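You operate a simulated robot arm through the tools that you are given. There is no shell and no other tool.

Carry out the task below with a simulated two-armed robot. There is one attempt and no reset: what you move stays moved.

TASK
Set washer one to size L, speed 2 and jets WATER, reset it and give one spray.

The check looks at the end state, three seconds after you hand in, the way a careful person would. Anything else that was tipped, shoved, dropped, spilled or broken makes it a failure.

THE ROBOT
Two 7-joint arms with two-finger parallel grippers on one trunk that stands fixed in place. Base frame: the origin is at the foot of the trunk, x ahead of it, y to its left, z up. Lengths are in m, angles in degrees, forces in N, time in s.
The left shoulder is at [0.07, 0.163, 1.17], the right one opposite. With the tool pointing down near the work surface each hand reaches from about 0.36 to 0.88 m from the base axis, measured 20 degrees to its own side. Payload 3.43 kg a hand.
The tool frame of a hand sits at the grasp point between the pads (the TCP): z along the fingers, y along the line on which they close. The tips reach 0.034 m beyond it. The gripper opens to 0.128 m. The fingers are 0.024 m wide and 0.012 m thick; the gripper's body (0.048 by 0.13 m) begins 0.096 m behind the TCP.
Orientation is that of the tool frame in the base frame, as [roll, pitch, yaw] about the fixed x, y, z axes, in that order (R = Rz(yaw) Ry(pitch) Rx(roll)). With the fingers straight down and closing along the base's y, the tool's x points along the base's -x, its y along +y and its z along -z.

THE INTERFACE
- The arms move only by the tool send_rows. It takes "left_deltas", "right_deltas" or both (then of equal length, played together; a hand with none holds still); each is a list of rows, each a list of 7 numbers: the shift along the tool's x, y, z in units of 40 mm (1.0 is 40 mm), then the turn, a rotation vector about the tool's x, y, z in units of 8 degrees (1.0 is 8 degrees), then the opening in per cent of the stroke, from 0 (shut) to 100 (fully open). In form: [[dx, dy, dz, wx, wy, wz, jaw], ...]. A call has 1 to 20 rows; each row shifts and turns the commanded pose from where the row before left it, along the tool's axes as they then stand. A call with a number of a shift or a turn outside -1 to 1 is refused whole. Rows are played at 5 a second. More than 0.05 m and 8.6 degrees between two rows, or a gripper value outside its range, and nothing of the call is played. A pose out of reach is approached as far as the arm can. The call stops where the force on the tool passes 40 N (or 10 N more than at its start, if that is more) or the arm is blocked; 0.2 s more then pass. The fingers move at their own pace (about 0.153 m/s each) and stop on an object; they squeeze with about 32 N. The grip force told is the motor's: it shows also when the fingers shut on nothing. Time passes only in rows, and 0.2 s behind the last, so rows that do not move let the fingers close. It gives the time, the measured TCP pose, the force on the tool (base axes), the opening and the grip force at its end, in the units of the frame above (readings bear some noise), with the torque about the TCP (base axes, N m) and any sound that the robot's microphone picked up.
- Cameras (640 x 400 px; columns grow to the right, rows downward): "scene" is now at [0.119, -0.0331, 1.3859]; the picture's right is [-0.44, -0.90, 0.00], its down [-0.57, 0.27, -0.78] and it looks along [0.70, -0.34, -0.63] (base axes); focal length 243 px, centre (320, 200). "left" rides on the left gripper at [0.076, 0.011, -0.16] in its tool frame; the picture's right is [-0.15, 0.99, 0.00], its down [-0.88, -0.13, -0.46] and it looks along [-0.45, -0.07, 0.89] (tool axes); focal length 234 px, centre (320, 200). "right" rides on the right gripper at [0.076, -0.011, -0.16] in its tool frame; the picture's right is [0.15, 0.99, 0.00], its down [-0.88, 0.13, -0.46] and it looks along [-0.45, 0.07, 0.89] (tool axes); focal length 234 px, centre (320, 200). There is no depth. A picture from a camera that has moved, and an enlarged one, comes with that camera's place and axes in the base frame and with its lens. The place of the scene camera against the robot may be out by one fixed shift of up to 0.018 m in any direction.
- snapshot(camera): a new picture of that camera. No time passes.
- slide_trunk(by): slides the trunk up (or, below 0, down) by that many m; the arms and the scene camera ride with it, the base frame stays. It gives what a move gives, with no picture.
- turn_head(pan, tilt): turns the head with the scene camera to pan (to the left, within 86 degrees either way) and tilt (down, from -29 to 69), counted from straight ahead of the robot. It gives what a move gives.
- close_up(camera, box): a new picture of the part [left, top, right, bottom] of that camera's present view, enlarged. No time passes.
- sign_off(): hands the job in; it is judged then, once.

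Nothing tells you positions but the pictures and the camera data. Unless the task says otherwise, let go and move clear before handing in.

The tools are called after ">>>" as a command line: name --argument value ..., lists and objects as JSON in quotes. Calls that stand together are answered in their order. send_rows: Moves the arms, as the interface text tells. Its arguments: {"type":"object","properties":{"left_deltas":{"type":"array","items":{"type":"array","items":{"type":"number"}}},"right_deltas":{"type":"array","items":{"type":"array","items":{"type":"number"}}}},"required":[]} The other tools are called the same way: slide_trunk (by) moves the trunk up or down; turn_head (pan, tilt) turns the head that bears the scene camera; snapshot (camera) takes a picture; close_up (camera, box) takes an enlarged picture of a part of a camera's view; sign_off () hands the job in.

At the start:

```text
clock: 0.0
left_position: [0.5204, -0.0051, 1.1783]
left_orientation: [-180.0, 0.0, -179.9]
left_wrist_force: [0.3, 0.4, 0.4]
left_wrist_torque: [0.0, -0.04, -0.01]
left_width: 0.1282
left_grip_force: 0.1
right_position: [0.4998, -0.5195, 1.143]
right_orientation: [-180.0, 0.1, -180.0]
right_wrist_force: [0.6, 0.2, -0.2]
right_wrist_torque: [-0.01, 0.0, 0.03]
right_width: 0.1284
right_grip_force: 0.1
trunk travel left (down, up): [-0.65, 0.29]
head pan, tilt (commanded): [-25.8, 39.2]
```

scene: 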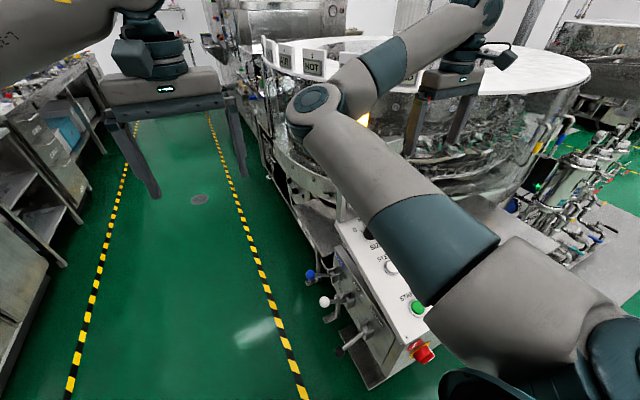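
right: 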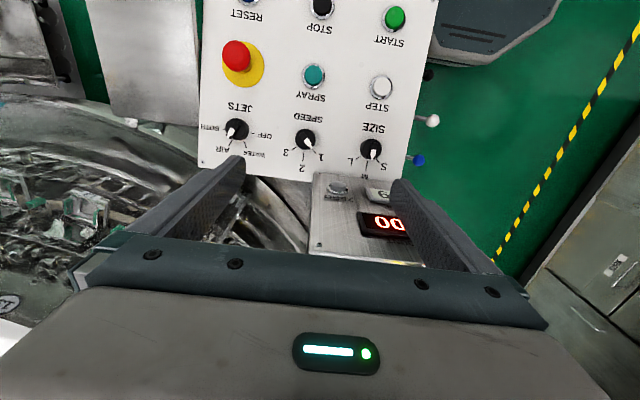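
left: 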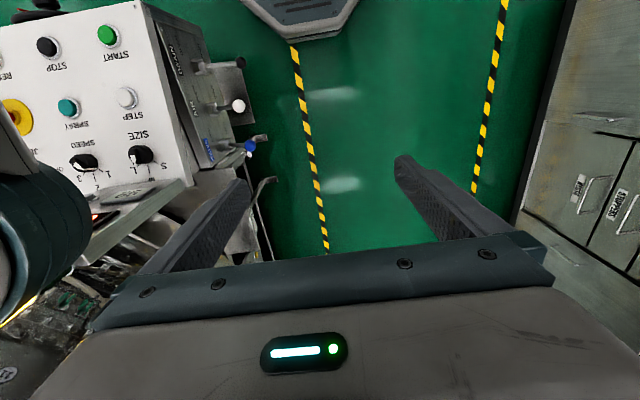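

I see a control box with knobs (JETS, SPEED, SIZE) and buttons (RESET, STOP, START, SPRAY, STEP, emergency stop) below the right gripper. I'll look closer before moving anything.

>>> close_up --camera "right" --box '[190, 0, 450, 162]'

>>> close_up --camera "right" --box '[190, 100, 430, 250]'

>>> close_up --camera "left" --box '[0, 0, 280, 175]'

>>> close_up --camera "scene" --box '[240, 20, 480, 170]'

```text
2.46 times, centred on (320, 81) of right
camera zoom: at [0.4249, -0.5308, 1.3028], right [-0.15, 0.99, 0.0], down [0.88, 0.13, 0.46], along [0.45, 0.07, -0.89], focal length 576 px, centre (320, 493)
```

zoom: 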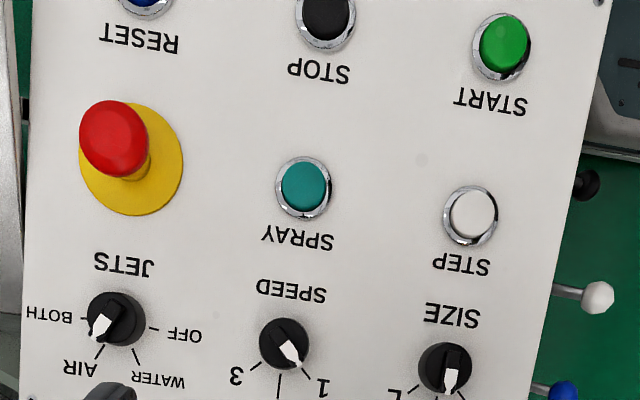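

```text
2.67 times, centred on (310, 175) of right
camera zoom: at [0.4249, -0.5308, 1.3028], right [-0.15, 0.99, 0.0], down [0.88, 0.13, 0.46], along [0.45, 0.07, -0.89], focal length 624 px, centre (347, 267)
```

zoom: 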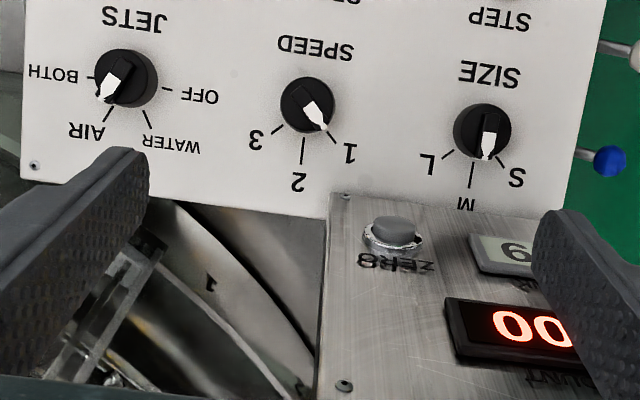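

```text
2.29 times, centred on (140, 88) of left
camera zoom: at [0.447, 0.0055, 1.3379], right [0.15, 0.99, 0.0], down [0.88, -0.13, 0.46], along [0.45, -0.07, -0.89], focal length 535 px, centre (731, 457)
```

zoom: 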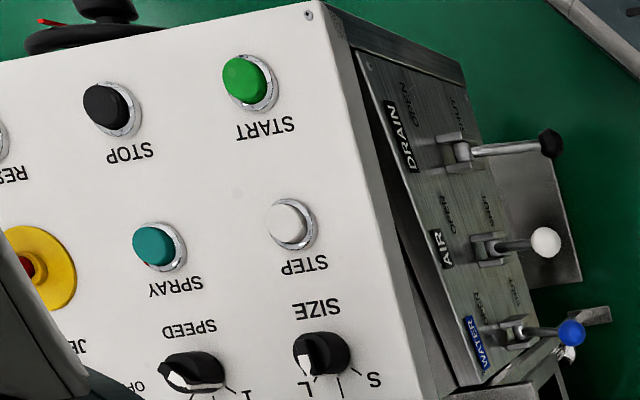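

```text
2.67 times, centred on (360, 95) of scene
camera zoom: at [0.119, -0.0331, 1.3859], right [-0.44, -0.9, 0.0], down [-0.57, 0.27, -0.78], along [0.7, -0.34, -0.63], focal length 648 px, centre (213, 480)
```

zoom: 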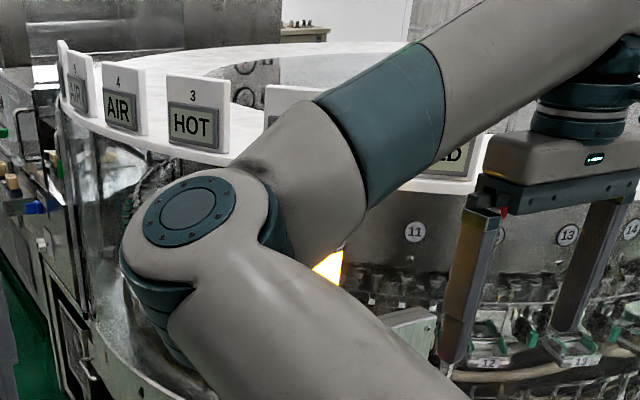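

The panel under the right hand sits at about x 0.3–0.5, z about 0.75. Before touching it I'll look around to see whether there is more than one washer and which one is labelled "one".

>>> turn_head --pan -75 --tilt 40

>>> snapshot --camera "scene"

>>> turn_head --pan -40 --tilt 5

>>> snapshot --camera "scene"

>>> turn_head --pan 30 --tilt 30

>>> snapshot --camera "scene"

```text
clock: 1.2
left_position: [0.5215, -0.0052, 1.1775]
left_orientation: [180.0, 0.1, 179.9]
left_wrist_force: [0.4, 0.1, -0.1]
left_wrist_torque: [0.01, 0.02, -0.03]
left_width: 0.1279
left_grip_force: 0.0
right_position: [0.4992, -0.5203, 1.1423]
right_orientation: [-180.0, 0.0, -180.0]
right_wrist_force: [-0.6, 0.2, -0.2]
right_wrist_torque: [0.03, 0.01, 0.03]
right_width: 0.128
right_grip_force: 0.0
trunk travel left (down, up): [-0.65, 0.29]
head pan, tilt (commanded): [-75.0, 40.0]
```

```text
taken
camera scene: at [0.0641, -0.078, 1.3846], right [-0.97, -0.26, 0.0], down [-0.17, 0.62, -0.77], along [0.2, -0.74, -0.64], focal length 243 px, centre (320, 200)
```

scene: 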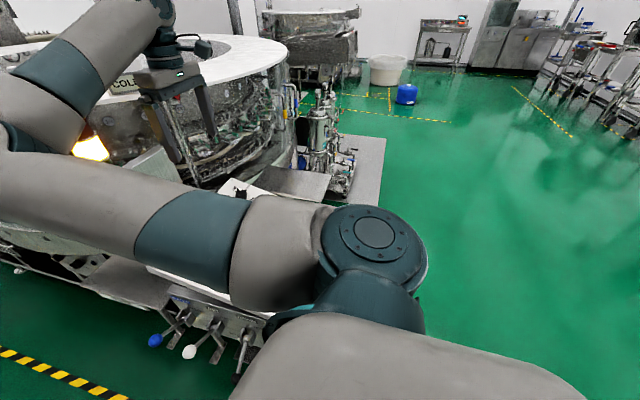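

```text
clock: 2.2
left_position: [0.5207, -0.0047, 1.1777]
left_orientation: [-180.0, -0.1, 180.0]
left_wrist_force: [0.3, 0.2, -0.7]
left_wrist_torque: [0.01, -0.01, 0.0]
left_width: 0.1278
left_grip_force: 0.1
right_position: [0.5, -0.5197, 1.1425]
right_orientation: [-180.0, 0.0, -179.9]
right_wrist_force: [-0.2, 1.1, -0.2]
right_wrist_torque: [0.03, 0.02, 0.01]
right_width: 0.1279
right_grip_force: 0.0
trunk travel left (down, up): [-0.65, 0.29]
head pan, tilt (commanded): [-40.0, 5.0]
```

```text
taken
camera scene: at [0.1123, -0.055, 1.4403], right [-0.64, -0.77, 0.0], down [-0.07, 0.06, -1.0], along [0.76, -0.64, -0.09], focal length 243 px, centre (320, 200)
```

scene: 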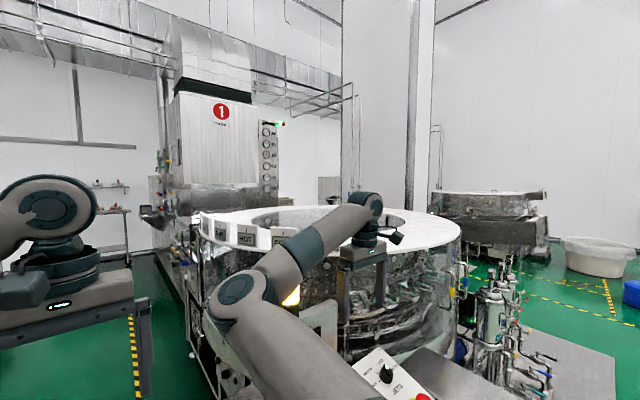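

```text
clock: 3.6
left_position: [0.5217, -0.0057, 1.1788]
left_orientation: [-180.0, 0.1, 179.9]
left_wrist_force: [0.4, -0.2, 0.4]
left_wrist_torque: [0.04, 0.03, -0.01]
left_width: 0.1281
left_grip_force: 0.1
right_position: [0.5005, -0.5205, 1.1423]
right_orientation: [-180.0, 0.0, 180.0]
right_wrist_force: [-0.3, -1.1, -0.3]
right_wrist_torque: [-0.01, 0.01, -0.05]
right_width: 0.1277
right_grip_force: 0.0
trunk travel left (down, up): [-0.65, 0.29]
head pan, tilt (commanded): [30.0, 30.0]
```

```text
taken
camera scene: at [0.1204, 0.0493, 1.4], right [0.5, -0.87, 0.0], down [-0.43, -0.25, -0.87], along [0.75, 0.43, -0.5], focal length 243 px, centre (320, 200)
```

scene: 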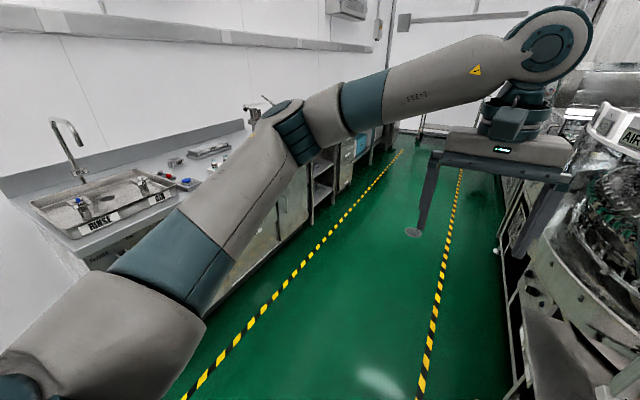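

The machine carrying a red "1" is the carousel line this panel belongs to. I'll zoom hard on the three knobs, the buttons, and the sign to read them.

>>> close_up --camera "right" --box '[345, 115, 409, 185]'

>>> close_up --camera "right" --box '[270, 105, 342, 180]'

>>> close_up --camera "right" --box '[195, 95, 280, 170]'

>>> close_up --camera "right" --box '[310, 165, 440, 270]'

>>> turn_head --pan -30 --tilt 5

>>> close_up --camera "scene" --box '[100, 80, 420, 280]'

>>> close_up --camera "scene" --box '[300, 80, 640, 290]'

```text
5.71 times, centred on (377, 150) of right
camera zoom: at [0.4249, -0.5308, 1.3028], right [-0.15, 0.99, 0.0], down [0.88, 0.13, 0.46], along [0.45, 0.07, -0.89], focal length 1338 px, centre (-6, 486)
```

zoom: 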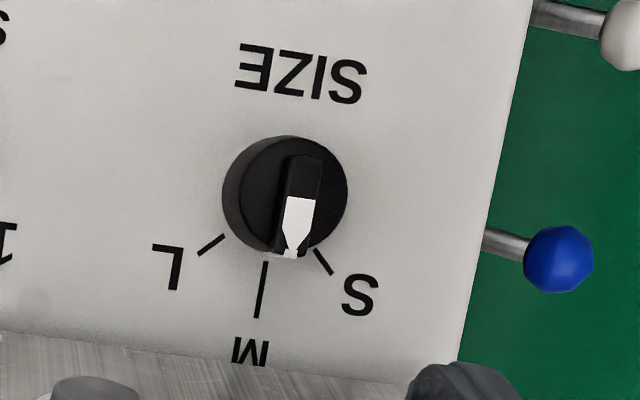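

```text
5.33 times, centred on (306, 142) of right
camera zoom: at [0.4249, -0.5308, 1.3028], right [-0.15, 0.99, 0.0], down [0.88, 0.13, 0.46], along [0.45, 0.07, -0.89], focal length 1249 px, centre (395, 507)
```

zoom: 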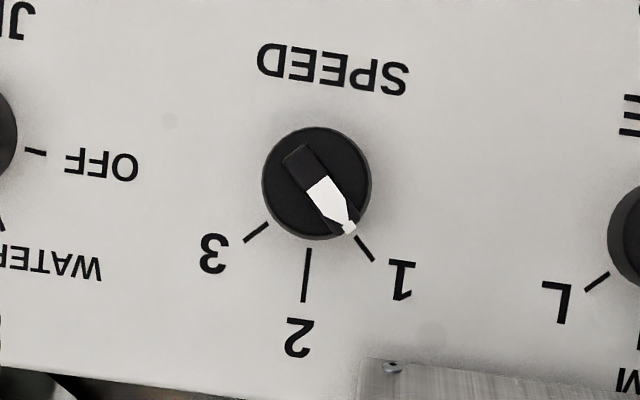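

```text
5.33 times, centred on (238, 132) of right
camera zoom: at [0.4249, -0.5308, 1.3028], right [-0.15, 0.99, 0.0], down [0.88, 0.13, 0.46], along [0.45, 0.07, -0.89], focal length 1249 px, centre (760, 560)
```

zoom: 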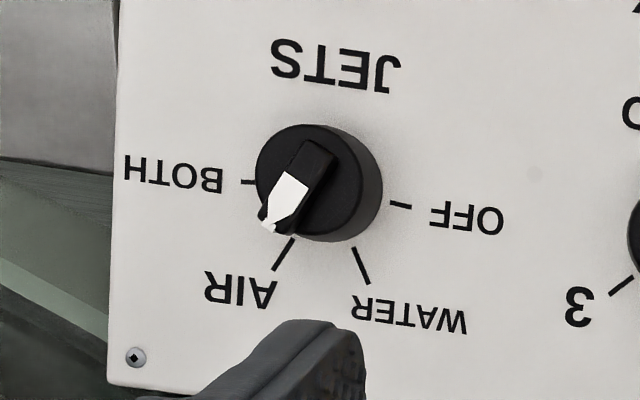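

```text
3.81 times, centred on (375, 218) of right
camera zoom: at [0.4249, -0.5308, 1.3028], right [-0.15, 0.99, 0.0], down [0.88, 0.13, 0.46], along [0.45, 0.07, -0.89], focal length 892 px, centre (110, 133)
```

zoom: 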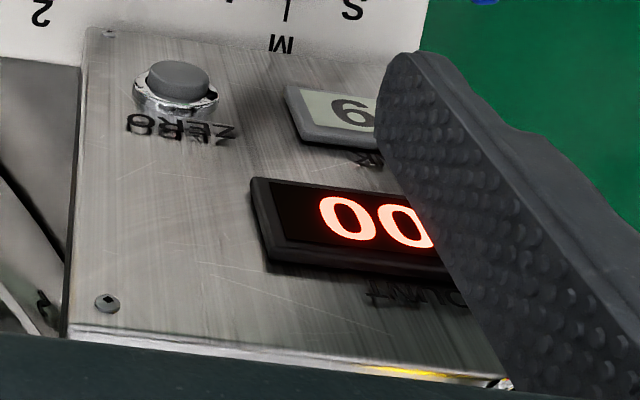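

```text
clock: 4.9
left_position: [0.5214, -0.0047, 1.1787]
left_orientation: [-180.0, 0.0, -180.0]
left_wrist_force: [0.0, -0.3, 0.3]
left_wrist_torque: [0.01, 0.01, 0.0]
left_width: 0.1281
left_grip_force: 0.1
right_position: [0.5006, -0.5205, 1.142]
right_orientation: [-179.9, 0.0, -180.0]
right_wrist_force: [0.8, 0.1, -1.0]
right_wrist_torque: [0.01, 0.0, -0.02]
right_width: 0.1281
right_grip_force: 0.0
trunk travel left (down, up): [-0.65, 0.29]
head pan, tilt (commanded): [-30.0, 5.0]
```

```text
2.00 times, centred on (260, 180) of scene
camera zoom: at [0.1216, -0.0417, 1.4404], right [-0.5, -0.87, 0.0], down [-0.08, 0.04, -1.0], along [0.86, -0.5, -0.09], focal length 486 px, centre (440, 240)
```

zoom: 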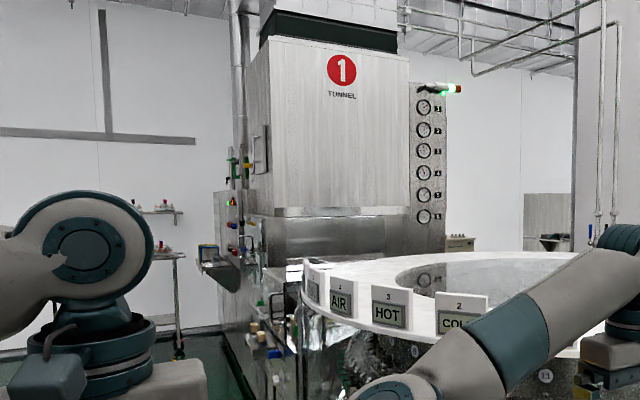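

```text
1.88 times, centred on (470, 185) of scene
camera zoom: at [0.1216, -0.0417, 1.4404], right [-0.5, -0.87, 0.0], down [-0.08, 0.04, -1.0], along [0.86, -0.5, -0.09], focal length 458 px, centre (38, 228)
```

zoom: 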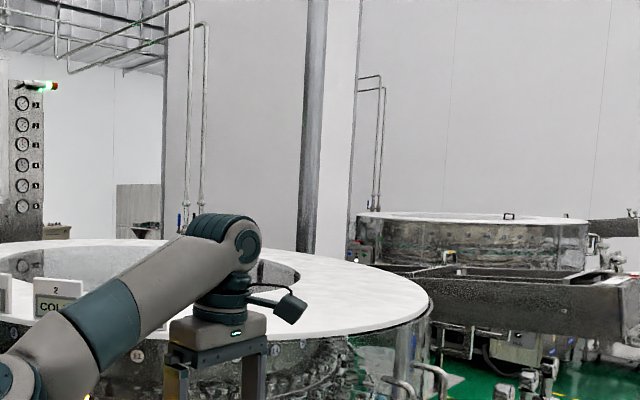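

SIZE points at M, SPEED at 1 and JETS at AIR. The panel slopes about 16° up away from the robot, with knobs near (0.534, -0.408/-0.543/-0.677, 0.823). I'll lower the right hand over SPEED and tilt it square to the panel for a close look.

>>> send_rows --right_deltas '[[0.1375, -0.144, 0.794, 0, 0, 0, 50], [0.1375, -0.144, 0.794, 0, 0, 0, 50], [0.1375, -0.144, 0.794, 0, 0, 0, 50], [0.1375, -0.144, 0.794, 0, 0, 0, 50], [0, 0, 0, 0, -0.675, 0, 50], [0, 0, 0, 0, -0.675, 0, 50], [0, 0, 0, 0, -0.675, 0, 50]]'

>>> snapshot --camera "right"

>>> turn_head --pan -40 --tilt 45

>>> snapshot --camera "scene"

>>> snapshot --camera "left"

```text
clock: 6.5
left_position: [0.5211, -0.0053, 1.1798]
left_orientation: [-179.9, 0.0, 180.0]
left_wrist_force: [0.2, -0.2, 0.1]
left_wrist_torque: [-0.02, -0.01, -0.01]
left_width: 0.128
left_grip_force: 0.1
right_position: [0.4778, -0.5452, 1.0151]
right_orientation: [180.0, 16.3, 180.0]
right_wrist_force: [-0.2, -0.1, 0.2]
right_wrist_torque: [0.0, -0.03, 0.02]
right_width: 0.0638
right_grip_force: 0.1
trunk travel left (down, up): [-0.65, 0.29]
head pan, tilt (commanded): [-30.0, 5.0]
```

```text
taken
camera right: at [0.361, -0.5539, 1.1475], right [-0.14, 0.99, -0.04], down [0.72, 0.13, 0.68], along [0.68, 0.07, -0.73], focal length 234 px, centre (320, 200)
```

right: 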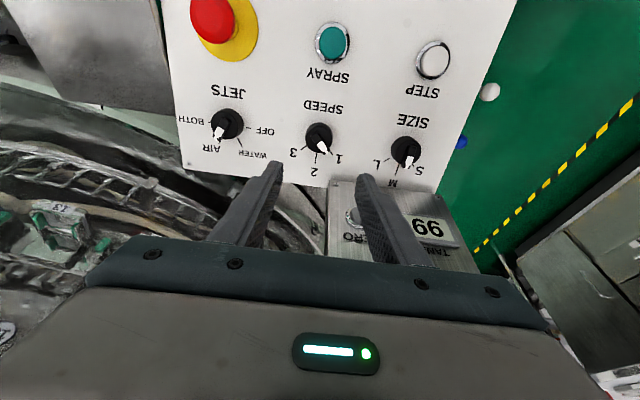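

```text
clock: 7.6
left_position: [0.5213, -0.0049, 1.1794]
left_orientation: [179.9, 0.0, -180.0]
left_wrist_force: [0.8, 0.2, -0.6]
left_wrist_torque: [0.0, -0.02, 0.0]
left_width: 0.1277
left_grip_force: 0.1
right_position: [0.4786, -0.5438, 1.0149]
right_orientation: [-179.9, 16.2, 179.9]
right_wrist_force: [0.7, 0.5, 0.3]
right_wrist_torque: [0.03, -0.01, 0.04]
right_width: 0.0639
right_grip_force: 0.0
trunk travel left (down, up): [-0.65, 0.29]
head pan, tilt (commanded): [-40.0, 45.0]
```

```text
taken
camera scene: at [0.1043, -0.0482, 1.3774], right [-0.64, -0.77, 0.0], down [-0.54, 0.45, -0.71], along [0.54, -0.45, -0.71], focal length 243 px, centre (320, 200)
```

scene: 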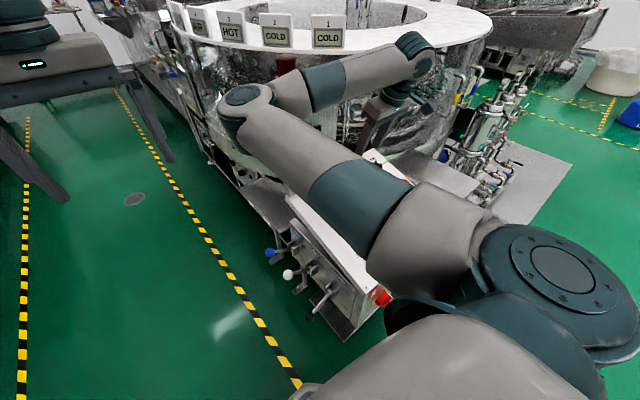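

```text
taken
camera left: at [0.4469, 0.0055, 1.3379], right [0.15, 0.99, 0.0], down [0.88, -0.13, 0.46], along [0.45, -0.07, -0.89], focal length 234 px, centre (320, 200)
```

left: 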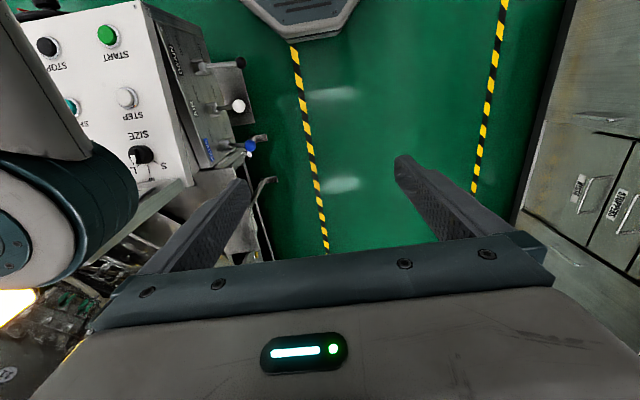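

The hand is square to the panel about 0.2 m above the SPEED knob. I'll zoom in to get the shape of the knobs and the valve and isolator states around the box.

>>> close_up --camera "right" --box '[285, 95, 365, 175]'

>>> close_up --camera "right" --box '[370, 100, 450, 190]'

>>> close_up --camera "scene" --box '[250, 180, 420, 345]'

>>> close_up --camera "left" --box '[0, 0, 280, 190]'

```text
5.00 times, centred on (325, 135) of right
camera zoom: at [0.3614, -0.5538, 1.1476], right [-0.14, 0.99, -0.04], down [0.72, 0.13, 0.68], along [0.68, 0.07, -0.73], focal length 1171 px, centre (295, 525)
```

zoom: 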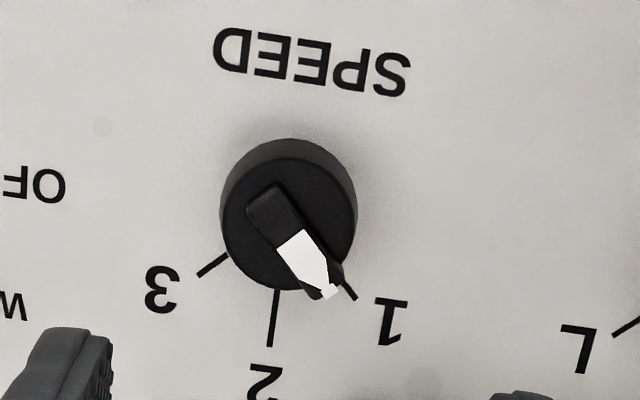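

```text
4.44 times, centred on (410, 145) of right
camera zoom: at [0.3614, -0.5538, 1.1476], right [-0.14, 0.99, -0.04], down [0.72, 0.13, 0.68], along [0.68, 0.07, -0.73], focal length 1041 px, centre (-80, 444)
```

zoom: 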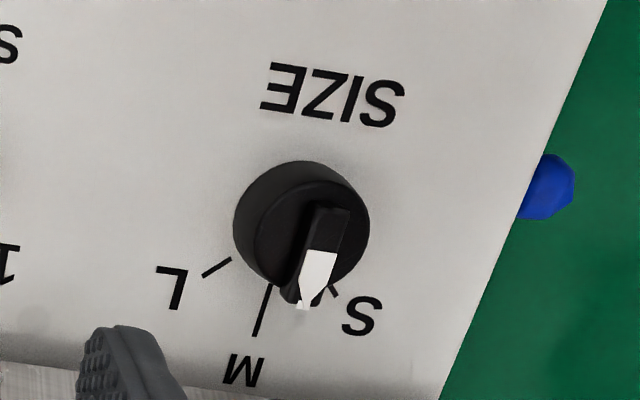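

```text
2.42 times, centred on (335, 262) of scene
camera zoom: at [0.1043, -0.0482, 1.3774], right [-0.64, -0.77, 0.0], down [-0.54, 0.45, -0.71], along [0.54, -0.45, -0.71], focal length 589 px, centre (284, 48)
```

zoom: 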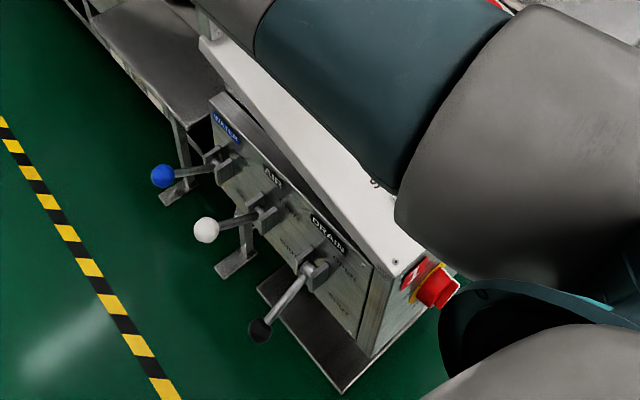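

```text
2.11 times, centred on (140, 95) of left
camera zoom: at [0.4469, 0.0055, 1.3379], right [0.15, 0.99, 0.0], down [0.88, -0.13, 0.46], along [0.45, -0.07, -0.89], focal length 493 px, centre (699, 421)
```

zoom: 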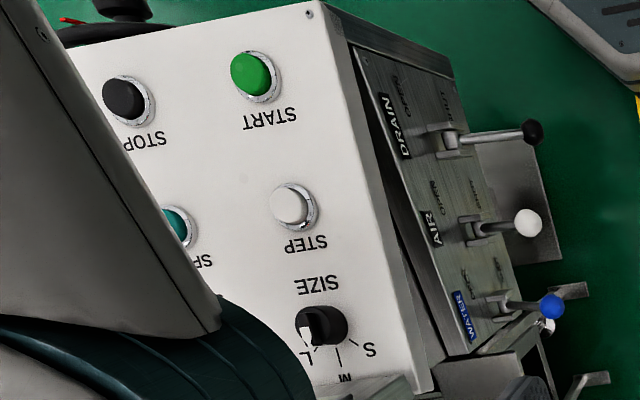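

>>> close_up --camera "left" --box '[110, 130, 180, 190]'

>>> close_up --camera "right" --box '[190, 90, 280, 165]'

>>> close_up --camera "left" --box '[100, 70, 160, 120]'

```text
6.67 times, centred on (145, 160) of left
camera zoom: at [0.4469, 0.0055, 1.3379], right [0.15, 0.99, 0.0], down [0.88, -0.13, 0.46], along [0.45, -0.07, -0.89], focal length 1561 px, centre (1487, 467)
```

zoom: 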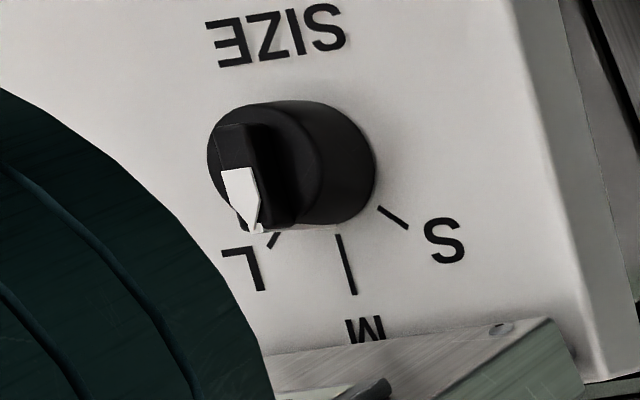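

```text
5.33 times, centred on (235, 128) of right
camera zoom: at [0.3614, -0.5538, 1.1476], right [-0.14, 0.99, -0.04], down [0.72, 0.13, 0.68], along [0.68, 0.07, -0.73], focal length 1249 px, centre (773, 587)
```

zoom: 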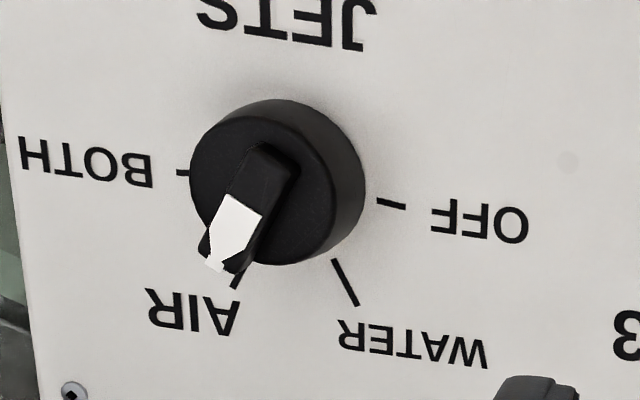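

```text
8.00 times, centred on (130, 95) of left
camera zoom: at [0.4469, 0.0055, 1.3379], right [0.15, 0.99, 0.0], down [0.88, -0.13, 0.46], along [0.45, -0.07, -0.89], focal length 1873 px, centre (1840, 1040)
```

zoom: 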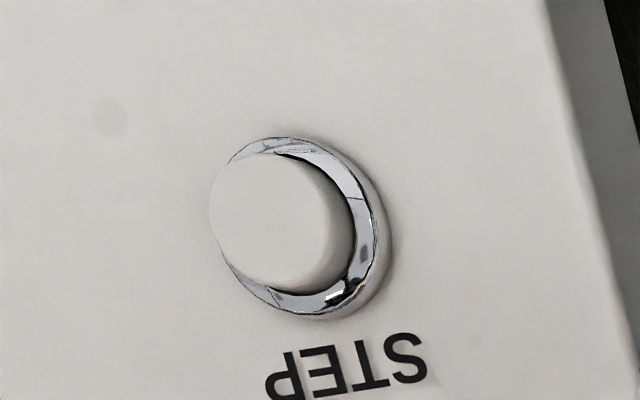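

The knobs are 44 mm discs about 22 mm tall with a 12 mm pointer bar on top (top at about 34 mm). I'll line the fingers up with the SPEED bar (45° toward "1") and come to just above it.

>>> send_rows --right_deltas '[[0.015, 0.0175, 0.478, 0, 0, -0.9375, 35], [0, 0, 0.478, 0, 0, -0.9375, 35], [0, 0, 0.478, 0, 0, -0.9375, 35], [0, 0, 0.478, 0, 0, -0.9375, 35], [0, 0, 0.478, 0, 0, -0.9375, 35], [0, 0, 0.478, 0, 0, -0.9375, 35]]'

>>> snapshot --camera "right"

>>> snapshot --camera "left"

>>> snapshot --camera "scene"

```text
clock: 9.0
left_position: [0.522, -0.0049, 1.1774]
left_orientation: [-180.0, 0.0, -180.0]
left_wrist_force: [0.3, -0.2, -0.1]
left_wrist_torque: [0.0, 0.01, -0.03]
left_width: 0.1281
left_grip_force: 0.2
right_position: [0.5097, -0.5434, 0.9048]
right_orientation: [-168.3, 11.3, -133.8]
right_wrist_force: [-0.3, -1.0, -0.5]
right_wrist_torque: [0.01, 0.03, -0.04]
right_width: 0.0448
right_grip_force: 0.0
trunk travel left (down, up): [-0.65, 0.29]
head pan, tilt (commanded): [-40.0, 45.0]
```

```text
taken
camera right: at [0.4223, -0.6039, 1.0459], right [-0.77, 0.59, -0.22], down [0.38, 0.72, 0.59], along [0.51, 0.37, -0.78], focal length 234 px, centre (320, 200)
```

right: 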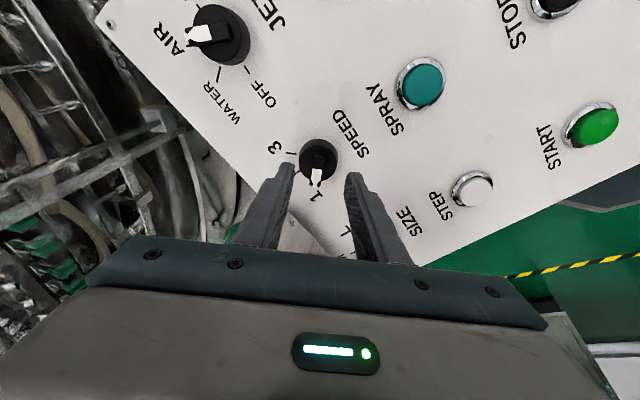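

```text
taken
camera left: at [0.4474, 0.0053, 1.3378], right [0.15, 0.99, 0.0], down [0.88, -0.13, 0.46], along [0.45, -0.07, -0.89], focal length 234 px, centre (320, 200)
```

left: 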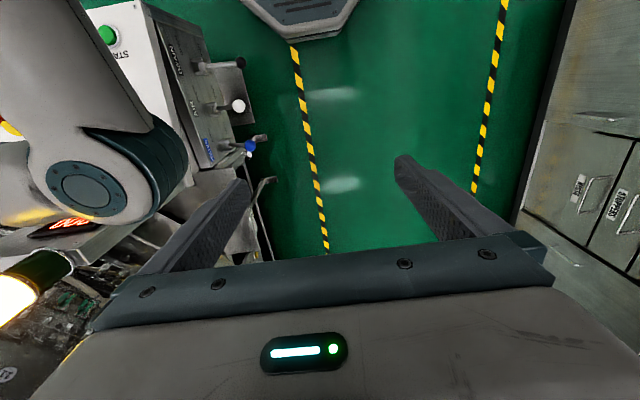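

```text
taken
camera scene: at [0.1047, -0.0483, 1.3774], right [-0.64, -0.77, 0.0], down [-0.54, 0.45, -0.71], along [0.54, -0.45, -0.71], focal length 243 px, centre (320, 200)
```

scene: 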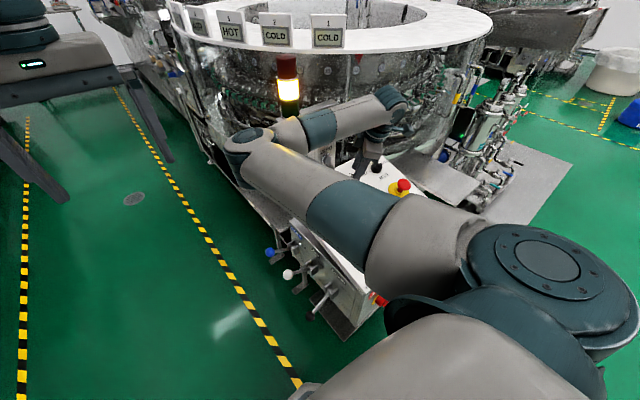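

The SPEED bar is centred between the fingers, but a stack light stands near the right elbow, at roughly (0.6, -0.37). I need its exact place before I move further.

>>> close_up --camera "scene" --box '[220, 40, 430, 230]'

>>> close_up --camera "left" --box '[0, 100, 260, 340]'

>>> close_up --camera "right" --box '[240, 110, 400, 260]'

```text
2.11 times, centred on (325, 135) of scene
camera zoom: at [0.1047, -0.0483, 1.3774], right [-0.64, -0.77, 0.0], down [-0.54, 0.45, -0.71], along [0.54, -0.45, -0.71], focal length 512 px, centre (310, 337)
```

zoom: 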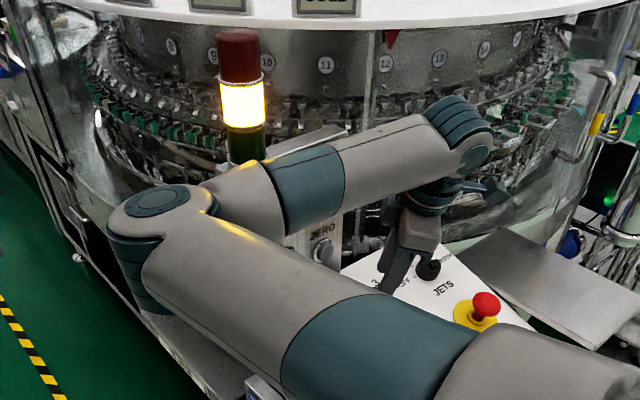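

```text
1.67 times, centred on (130, 220) of left
camera zoom: at [0.4474, 0.0053, 1.3378], right [0.15, 0.99, 0.0], down [0.88, -0.13, 0.46], along [0.45, -0.07, -0.89], focal length 390 px, centre (637, 167)
```

zoom: 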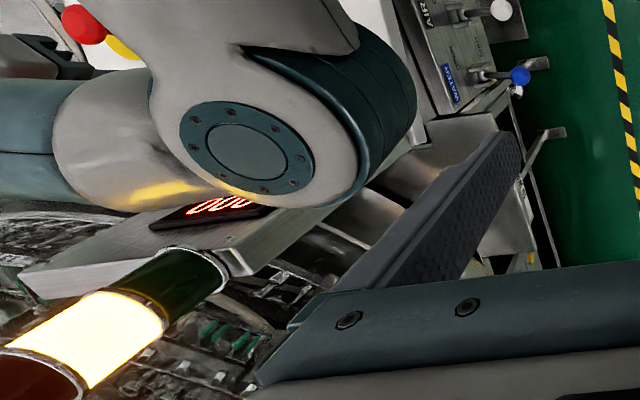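

```text
2.67 times, centred on (320, 185) of right
camera zoom: at [0.4223, -0.6039, 1.0459], right [-0.77, 0.59, -0.22], down [0.38, 0.72, 0.59], along [0.51, 0.37, -0.78], focal length 624 px, centre (320, 240)
```

zoom: 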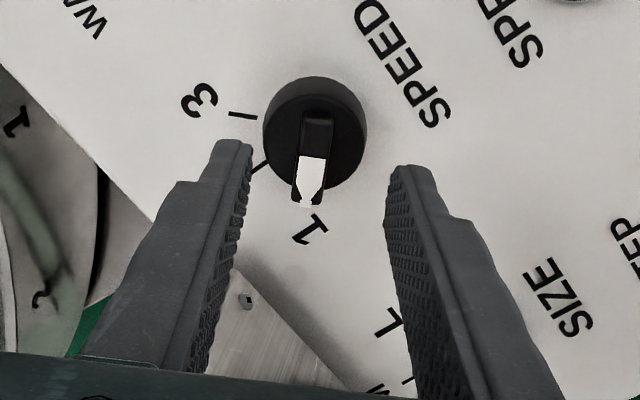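

The stack light's base is near (0.60, -0.36, 1.10), still clear of the arm. The SPEED bar is centred within about 2 mm, so I'll descend to straddle it.

>>> send_rows --right_deltas '[[0, -0.04, 0.2, 0, 0, 0, 35], [0, 0, 0.2, 0, 0, 0, 35], [0, 0, 0.2, 0, 0, 0, 35]]'

>>> close_up --camera "right" --box '[240, 110, 400, 260]'

```text
clock: 9.8
left_position: [0.5212, -0.0065, 1.178]
left_orientation: [179.9, 0.0, -180.0]
left_wrist_force: [0.2, 0.3, 0.5]
left_wrist_torque: [0.01, -0.01, 0.01]
left_width: 0.1283
left_grip_force: 0.0
right_position: [0.5175, -0.5453, 0.8822]
right_orientation: [-168.4, 11.4, -133.9]
right_wrist_force: [0.5, 1.3, -0.5]
right_wrist_torque: [0.0, 0.0, -0.05]
right_width: 0.045
right_grip_force: 0.1
trunk travel left (down, up): [-0.65, 0.29]
head pan, tilt (commanded): [-40.0, 45.0]
```

```text
2.67 times, centred on (320, 185) of right
camera zoom: at [0.4295, -0.6052, 1.0232], right [-0.77, 0.6, -0.22], down [0.38, 0.71, 0.59], along [0.51, 0.37, -0.78], focal length 624 px, centre (320, 240)
```

zoom: 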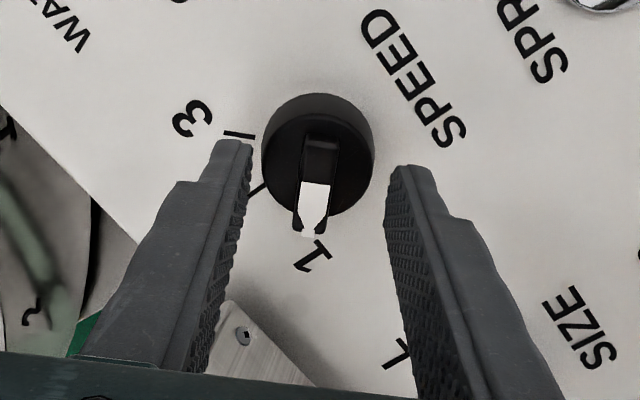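

The fingers straddle the pointer bar and are well centred. I'll lower 2 mm more and close on the bar.

>>> send_rows --right_deltas '[[0, 0, 0.05, 0, 0, 0, 35], [0, 0, 0, 0, 0, 0, 0], [0, 0, 0, 0, 0, 0, 0], [0, 0, 0, 0, 0, 0, 0]]'

>>> close_up --camera "right" --box '[240, 110, 400, 260]'

```text
clock: 10.8
left_position: [0.5216, -0.0049, 1.1792]
left_orientation: [180.0, -0.1, 180.0]
left_wrist_force: [-0.2, -0.1, -0.3]
left_wrist_torque: [0.01, 0.01, 0.03]
left_width: 0.1279
left_grip_force: 0.2
right_position: [0.5186, -0.5447, 0.8804]
right_orientation: [-168.4, 11.3, -133.8]
right_wrist_force: [4.8, -5.8, 2.7]
right_wrist_torque: [-0.3, -0.04, -0.1]
right_width: 0.0119
right_grip_force: 44.9
trunk travel left (down, up): [-0.65, 0.29]
head pan, tilt (commanded): [-40.0, 45.0]
```

```text
2.67 times, centred on (320, 185) of right
camera zoom: at [0.4307, -0.6057, 1.0218], right [-0.77, 0.6, -0.22], down [0.38, 0.71, 0.59], along [0.51, 0.37, -0.78], focal length 624 px, centre (320, 240)
```

zoom: 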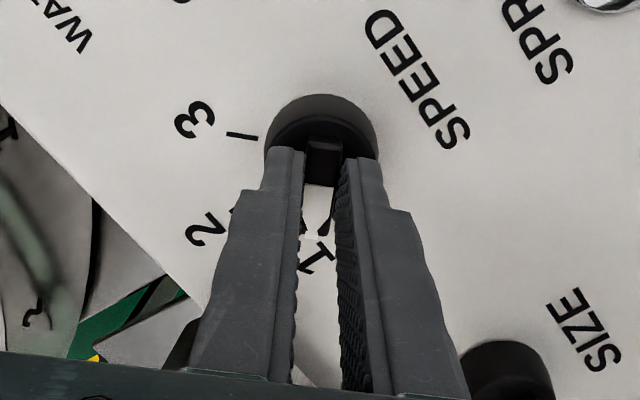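

I have the SPEED bar gripped (12 mm wide). Turning it 45° from 1 to 2 about the tool axis.

>>> send_rows --right_deltas '[[0, 0, 0, 0, 0, 0.75, 0], [0, 0, 0, 0, 0, 0.75, 0], [0, 0, 0, 0, 0, 0.75, 0], [0, 0, 0, 0, 0, 0.75, 0], [0, 0, 0, 0, 0, 0.75, 0], [0, 0, 0, 0, 0, 0.75, 0], [0, 0, 0, 0, 0, 0.75, 0], [0, 0, 0, 0, 0, 0.375, 0]]'

>>> close_up --camera "right" --box '[240, 110, 400, 260]'

```text
clock: 12.6
left_position: [0.5224, -0.0056, 1.1783]
left_orientation: [179.9, -0.1, -180.0]
left_wrist_force: [0.1, 0.2, 0.2]
left_wrist_torque: [0.02, -0.03, -0.02]
left_width: 0.1281
left_grip_force: 0.1
right_position: [0.5194, -0.5453, 0.8799]
right_orientation: [-179.9, 16.2, 179.9]
right_wrist_force: [11.5, -15.0, 9.6]
right_wrist_torque: [-0.41, 0.46, -0.13]
right_width: 0.0119
right_grip_force: 44.5
trunk travel left (down, up): [-0.65, 0.29]
head pan, tilt (commanded): [-40.0, 45.0]
```

```text
2.67 times, centred on (320, 185) of right
camera zoom: at [0.4018, -0.5554, 1.0133], right [-0.14, 0.99, -0.04], down [0.72, 0.13, 0.68], along [0.68, 0.07, -0.73], focal length 624 px, centre (320, 240)
```

zoom: 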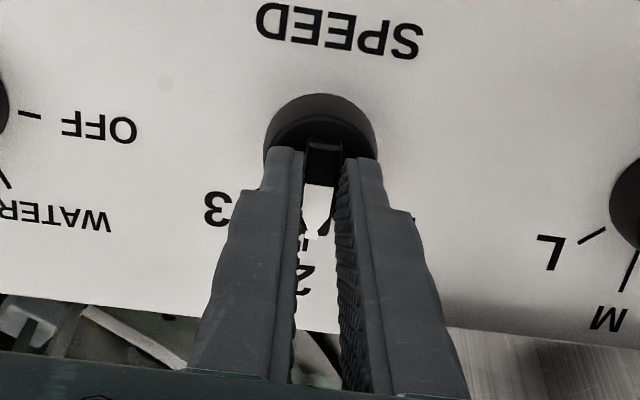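

The pointer now faces 2. I'll release and back straight off to check.

>>> send_rows --right_deltas '[[0, 0, 0, 0, 0, 0, 30], [0, 0, 0, 0, 0, 0, 30], [0, 0, -0.5, 0, 0, 0, 30], [0, 0, -0.7, 0, 0, 0, 30]]'

>>> snapshot --camera "right"

>>> close_up --camera "right" --box '[240, 90, 400, 250]'

```text
clock: 13.6
left_position: [0.5209, -0.004, 1.1785]
left_orientation: [-180.0, -0.1, -180.0]
left_wrist_force: [-0.1, 0.2, 0.3]
left_wrist_torque: [-0.01, 0.02, 0.01]
left_width: 0.128
left_grip_force: 0.1
right_position: [0.5051, -0.5441, 0.9274]
right_orientation: [-180.0, 16.3, -179.9]
right_wrist_force: [0.4, 0.7, -0.1]
right_wrist_torque: [0.02, 0.0, -0.01]
right_width: 0.0385
right_grip_force: 0.1
trunk travel left (down, up): [-0.65, 0.29]
head pan, tilt (commanded): [-40.0, 45.0]
```

```text
taken
camera right: at [0.388, -0.5545, 1.0593], right [-0.14, 0.99, -0.04], down [0.72, 0.13, 0.68], along [0.68, 0.07, -0.73], focal length 234 px, centre (320, 200)
```

right: 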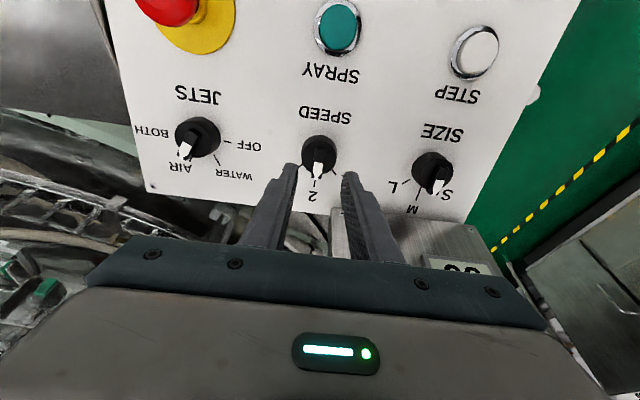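

```text
2.50 times, centred on (320, 170) of right
camera zoom: at [0.388, -0.5545, 1.0593], right [-0.14, 0.99, -0.04], down [0.72, 0.13, 0.68], along [0.68, 0.07, -0.73], focal length 585 px, centre (320, 275)
```

zoom: 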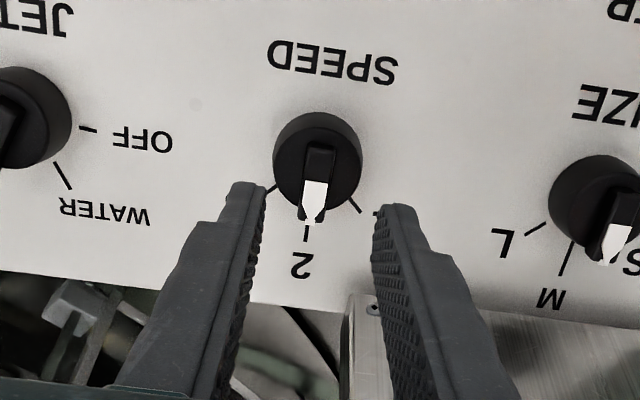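

SPEED reads 2. Next is JETS: I'll slide across to y ≈ -0.677 and align the fingers with the AIR pointer (about 27° the other way).

>>> send_rows --right_deltas '[[0.01, -0.828, 0, 0, 0, 0, 30], [0.01, -0.828, 0, 0, 0, 0, 30], [0.01, -0.828, 0, 0, 0, 0, 30], [0.01, -0.828, 0, 0, 0, 0, 30], [0, 0, 0.144, 0, 0, 0.844, 35], [0, 0, 0.144, 0, 0, 0.844, 35], [0, 0, 0.144, 0, 0, 0.844, 35], [0, 0, 0.144, 0, 0, 0.844, 35]]'

>>> snapshot --camera "right"

>>> close_up --camera "right" --box '[240, 110, 400, 260]'

>>> snapshot --camera "scene"

```text
clock: 15.4
left_position: [0.5214, -0.0054, 1.1782]
left_orientation: [180.0, 0.0, -180.0]
left_wrist_force: [0.3, 0.3, 0.6]
left_wrist_torque: [-0.02, 0.01, -0.04]
left_width: 0.128
left_grip_force: 0.0
right_position: [0.5098, -0.6767, 0.9048]
right_orientation: [172.4, 14.4, 151.9]
right_wrist_force: [0.1, -0.1, 0.4]
right_wrist_torque: [0.01, 0.03, -0.02]
right_width: 0.045
right_grip_force: 0.0
trunk travel left (down, up): [-0.65, 0.29]
head pan, tilt (commanded): [-40.0, 45.0]
```

```text
taken
camera right: at [0.3964, -0.6504, 1.0368], right [0.31, 0.95, 0.09], down [0.68, -0.29, 0.67], along [0.66, -0.15, -0.73], focal length 234 px, centre (320, 200)
```

right: 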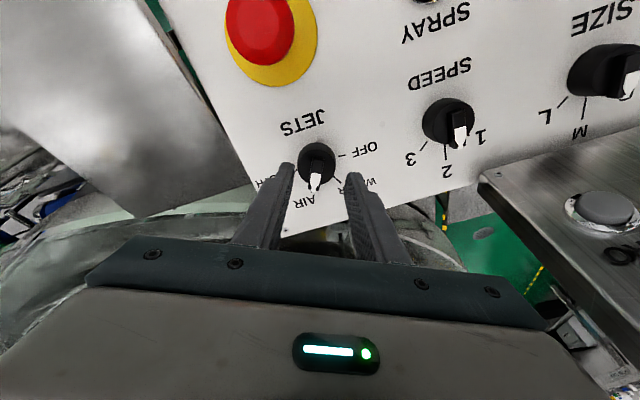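

```text
2.67 times, centred on (320, 185) of right
camera zoom: at [0.3964, -0.6504, 1.0368], right [0.31, 0.95, 0.09], down [0.68, -0.29, 0.67], along [0.66, -0.15, -0.73], focal length 624 px, centre (320, 240)
```

zoom: 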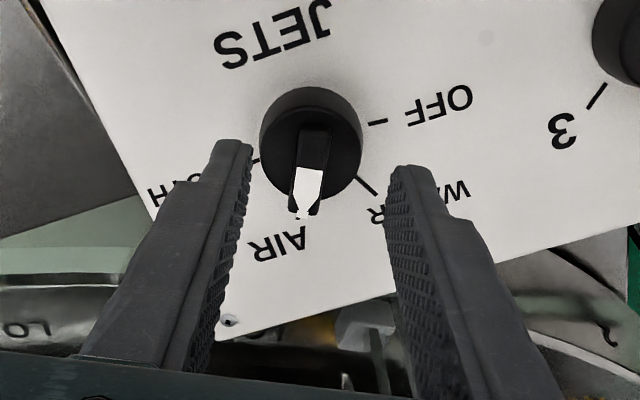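

```text
taken
camera scene: at [0.1044, -0.048, 1.3774], right [-0.64, -0.77, 0.0], down [-0.54, 0.45, -0.71], along [0.54, -0.45, -0.71], focal length 243 px, centre (320, 200)
```

scene: 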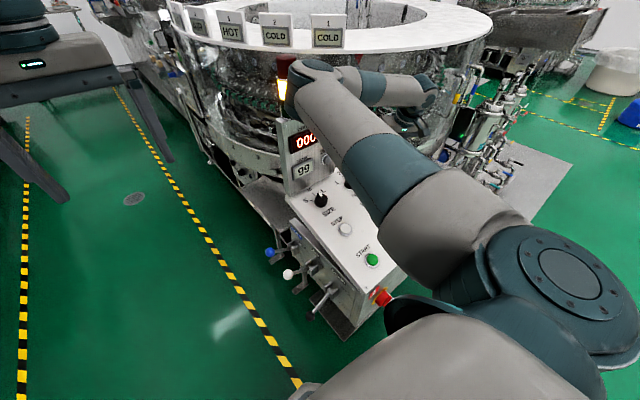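

The arm's elbow has swung closer to the stack light, so I'm checking that clearance before continuing.

>>> close_up --camera "scene" --box '[240, 30, 460, 200]'

>>> snapshot --camera "left"

>>> close_up --camera "left" --box '[0, 100, 200, 340]'

```text
2.35 times, centred on (350, 115) of scene
camera zoom: at [0.1044, -0.048, 1.3774], right [-0.64, -0.77, 0.0], down [-0.54, 0.45, -0.71], along [0.54, -0.45, -0.71], focal length 572 px, centre (249, 400)
```

zoom: 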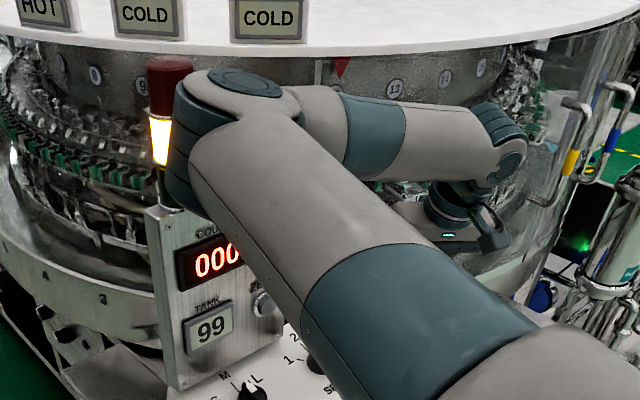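

```text
taken
camera left: at [0.4471, 0.0056, 1.3379], right [0.15, 0.99, 0.0], down [0.88, -0.13, 0.46], along [0.45, -0.07, -0.89], focal length 234 px, centre (320, 200)
```

left: 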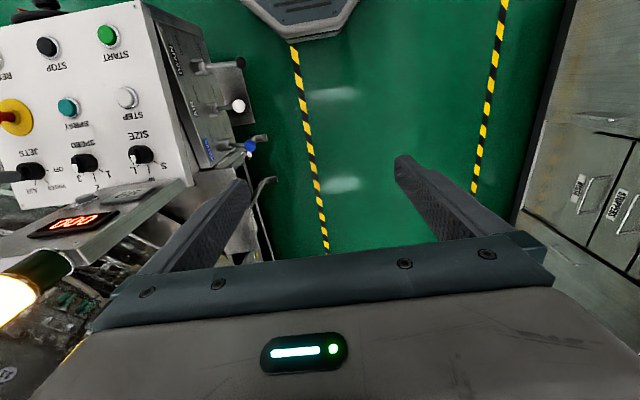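

```text
1.67 times, centred on (100, 220) of left
camera zoom: at [0.4471, 0.0056, 1.3379], right [0.15, 0.99, 0.0], down [0.88, -0.13, 0.46], along [0.45, -0.07, -0.89], focal length 390 px, centre (687, 167)
```

zoom: 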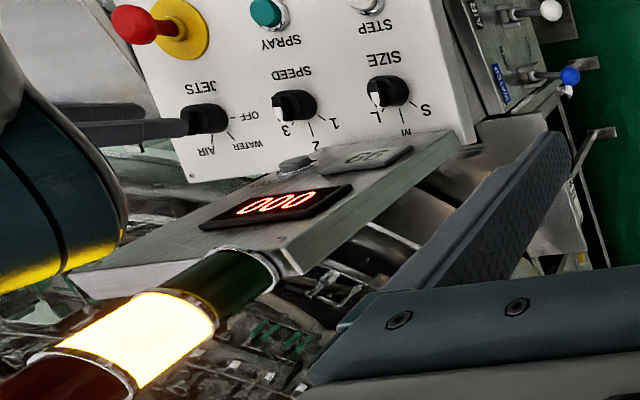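

The elbow clears the lamp by at least 3 cm, because the lamp lies beyond the elbow's reach circle. The JETS knob is about 4 mm further along tool -x and 3 mm along -y, so I'll correct for that and descend.

>>> send_rows --right_deltas '[[-0.1, -0.07, 0, 0, 0, 0, 35], [0, 0, 0.2, 0, 0, 0, 35], [0, 0, 0.2, 0, 0, 0, 35], [0, 0, 0.2, 0, 0, 0, 35]]'

>>> close_up --camera "right" --box '[240, 110, 400, 260]'

```text
clock: 16.4
left_position: [0.5222, -0.005, 1.1797]
left_orientation: [180.0, 0.1, 180.0]
left_wrist_force: [0.7, 0.1, 0.5]
left_wrist_torque: [0.02, 0.0, -0.04]
left_width: 0.128
left_grip_force: 0.0
right_position: [0.5186, -0.6812, 0.8813]
right_orientation: [172.5, 14.4, 152.0]
right_wrist_force: [0.2, -0.5, 0.3]
right_wrist_torque: [0.03, 0.01, -0.02]
right_width: 0.0448
right_grip_force: 0.1
trunk travel left (down, up): [-0.65, 0.29]
head pan, tilt (commanded): [-40.0, 45.0]
```

```text
2.67 times, centred on (320, 185) of right
camera zoom: at [0.405, -0.6566, 1.0154], right [0.31, 0.95, 0.09], down [0.68, -0.28, 0.67], along [0.66, -0.14, -0.73], focal length 624 px, centre (320, 240)
```

zoom: 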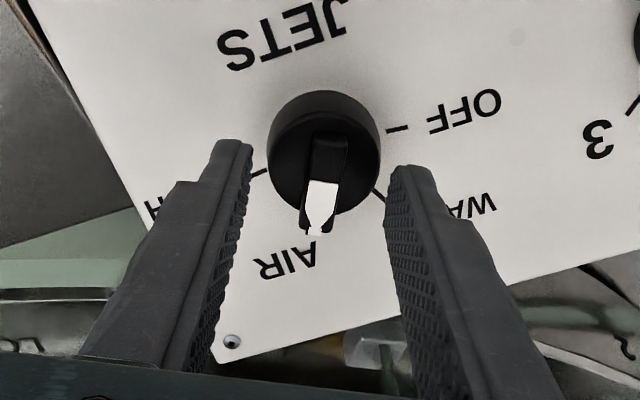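

>>> send_rows --right_deltas '[[0, 0.035, 0.05, 0, 0, 0, 35], [0, 0, 0, 0, 0, 0, 35]]'

>>> close_up --camera "right" --box '[240, 110, 400, 260]'

```text
clock: 17.0
left_position: [0.5216, -0.0057, 1.1789]
left_orientation: [179.9, 0.0, 180.0]
left_wrist_force: [-0.2, -0.4, 0.0]
left_wrist_torque: [0.0, 0.02, 0.0]
left_width: 0.1278
left_grip_force: 0.1
right_position: [0.5187, -0.6794, 0.88]
right_orientation: [172.5, 14.4, 152.0]
right_wrist_force: [1.0, 0.0, -0.6]
right_wrist_torque: [0.03, 0.02, -0.01]
right_width: 0.0448
right_grip_force: 0.0
trunk travel left (down, up): [-0.65, 0.29]
head pan, tilt (commanded): [-40.0, 45.0]
```

```text
2.67 times, centred on (320, 185) of right
camera zoom: at [0.4059, -0.655, 1.0129], right [0.31, 0.95, 0.09], down [0.68, -0.28, 0.67], along [0.66, -0.15, -0.73], focal length 624 px, centre (320, 240)
```

zoom: 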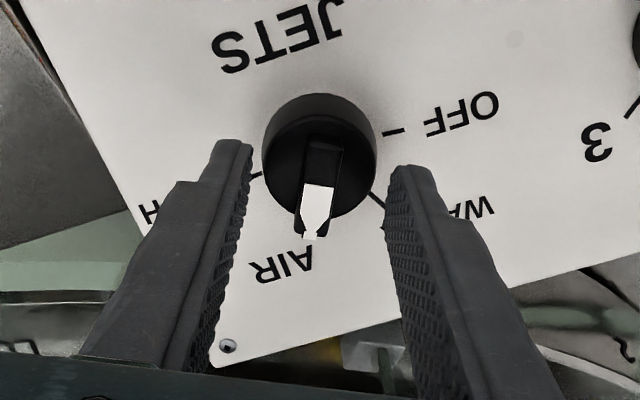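

Centred now. I'll close on the JETS bar.

>>> send_rows --right_deltas '[[0, 0, 0, 0, 0, 0, 0], [0, 0, 0, 0, 0, 0, 0], [0, 0, 0, 0, 0, 0, 0]]'

```text
clock: 17.8
left_position: [0.521, -0.0039, 1.1783]
left_orientation: [-180.0, 0.0, -179.9]
left_wrist_force: [0.4, -0.5, 0.4]
left_wrist_torque: [0.01, -0.03, 0.03]
left_width: 0.1279
left_grip_force: 0.1
right_position: [0.5201, -0.6802, 0.8793]
right_orientation: [172.5, 14.4, 151.9]
right_wrist_force: [-0.8, 0.5, -0.9]
right_wrist_torque: [-0.14, -0.13, -0.07]
right_width: 0.0117
right_grip_force: 44.6
trunk travel left (down, up): [-0.65, 0.29]
head pan, tilt (commanded): [-40.0, 45.0]
```

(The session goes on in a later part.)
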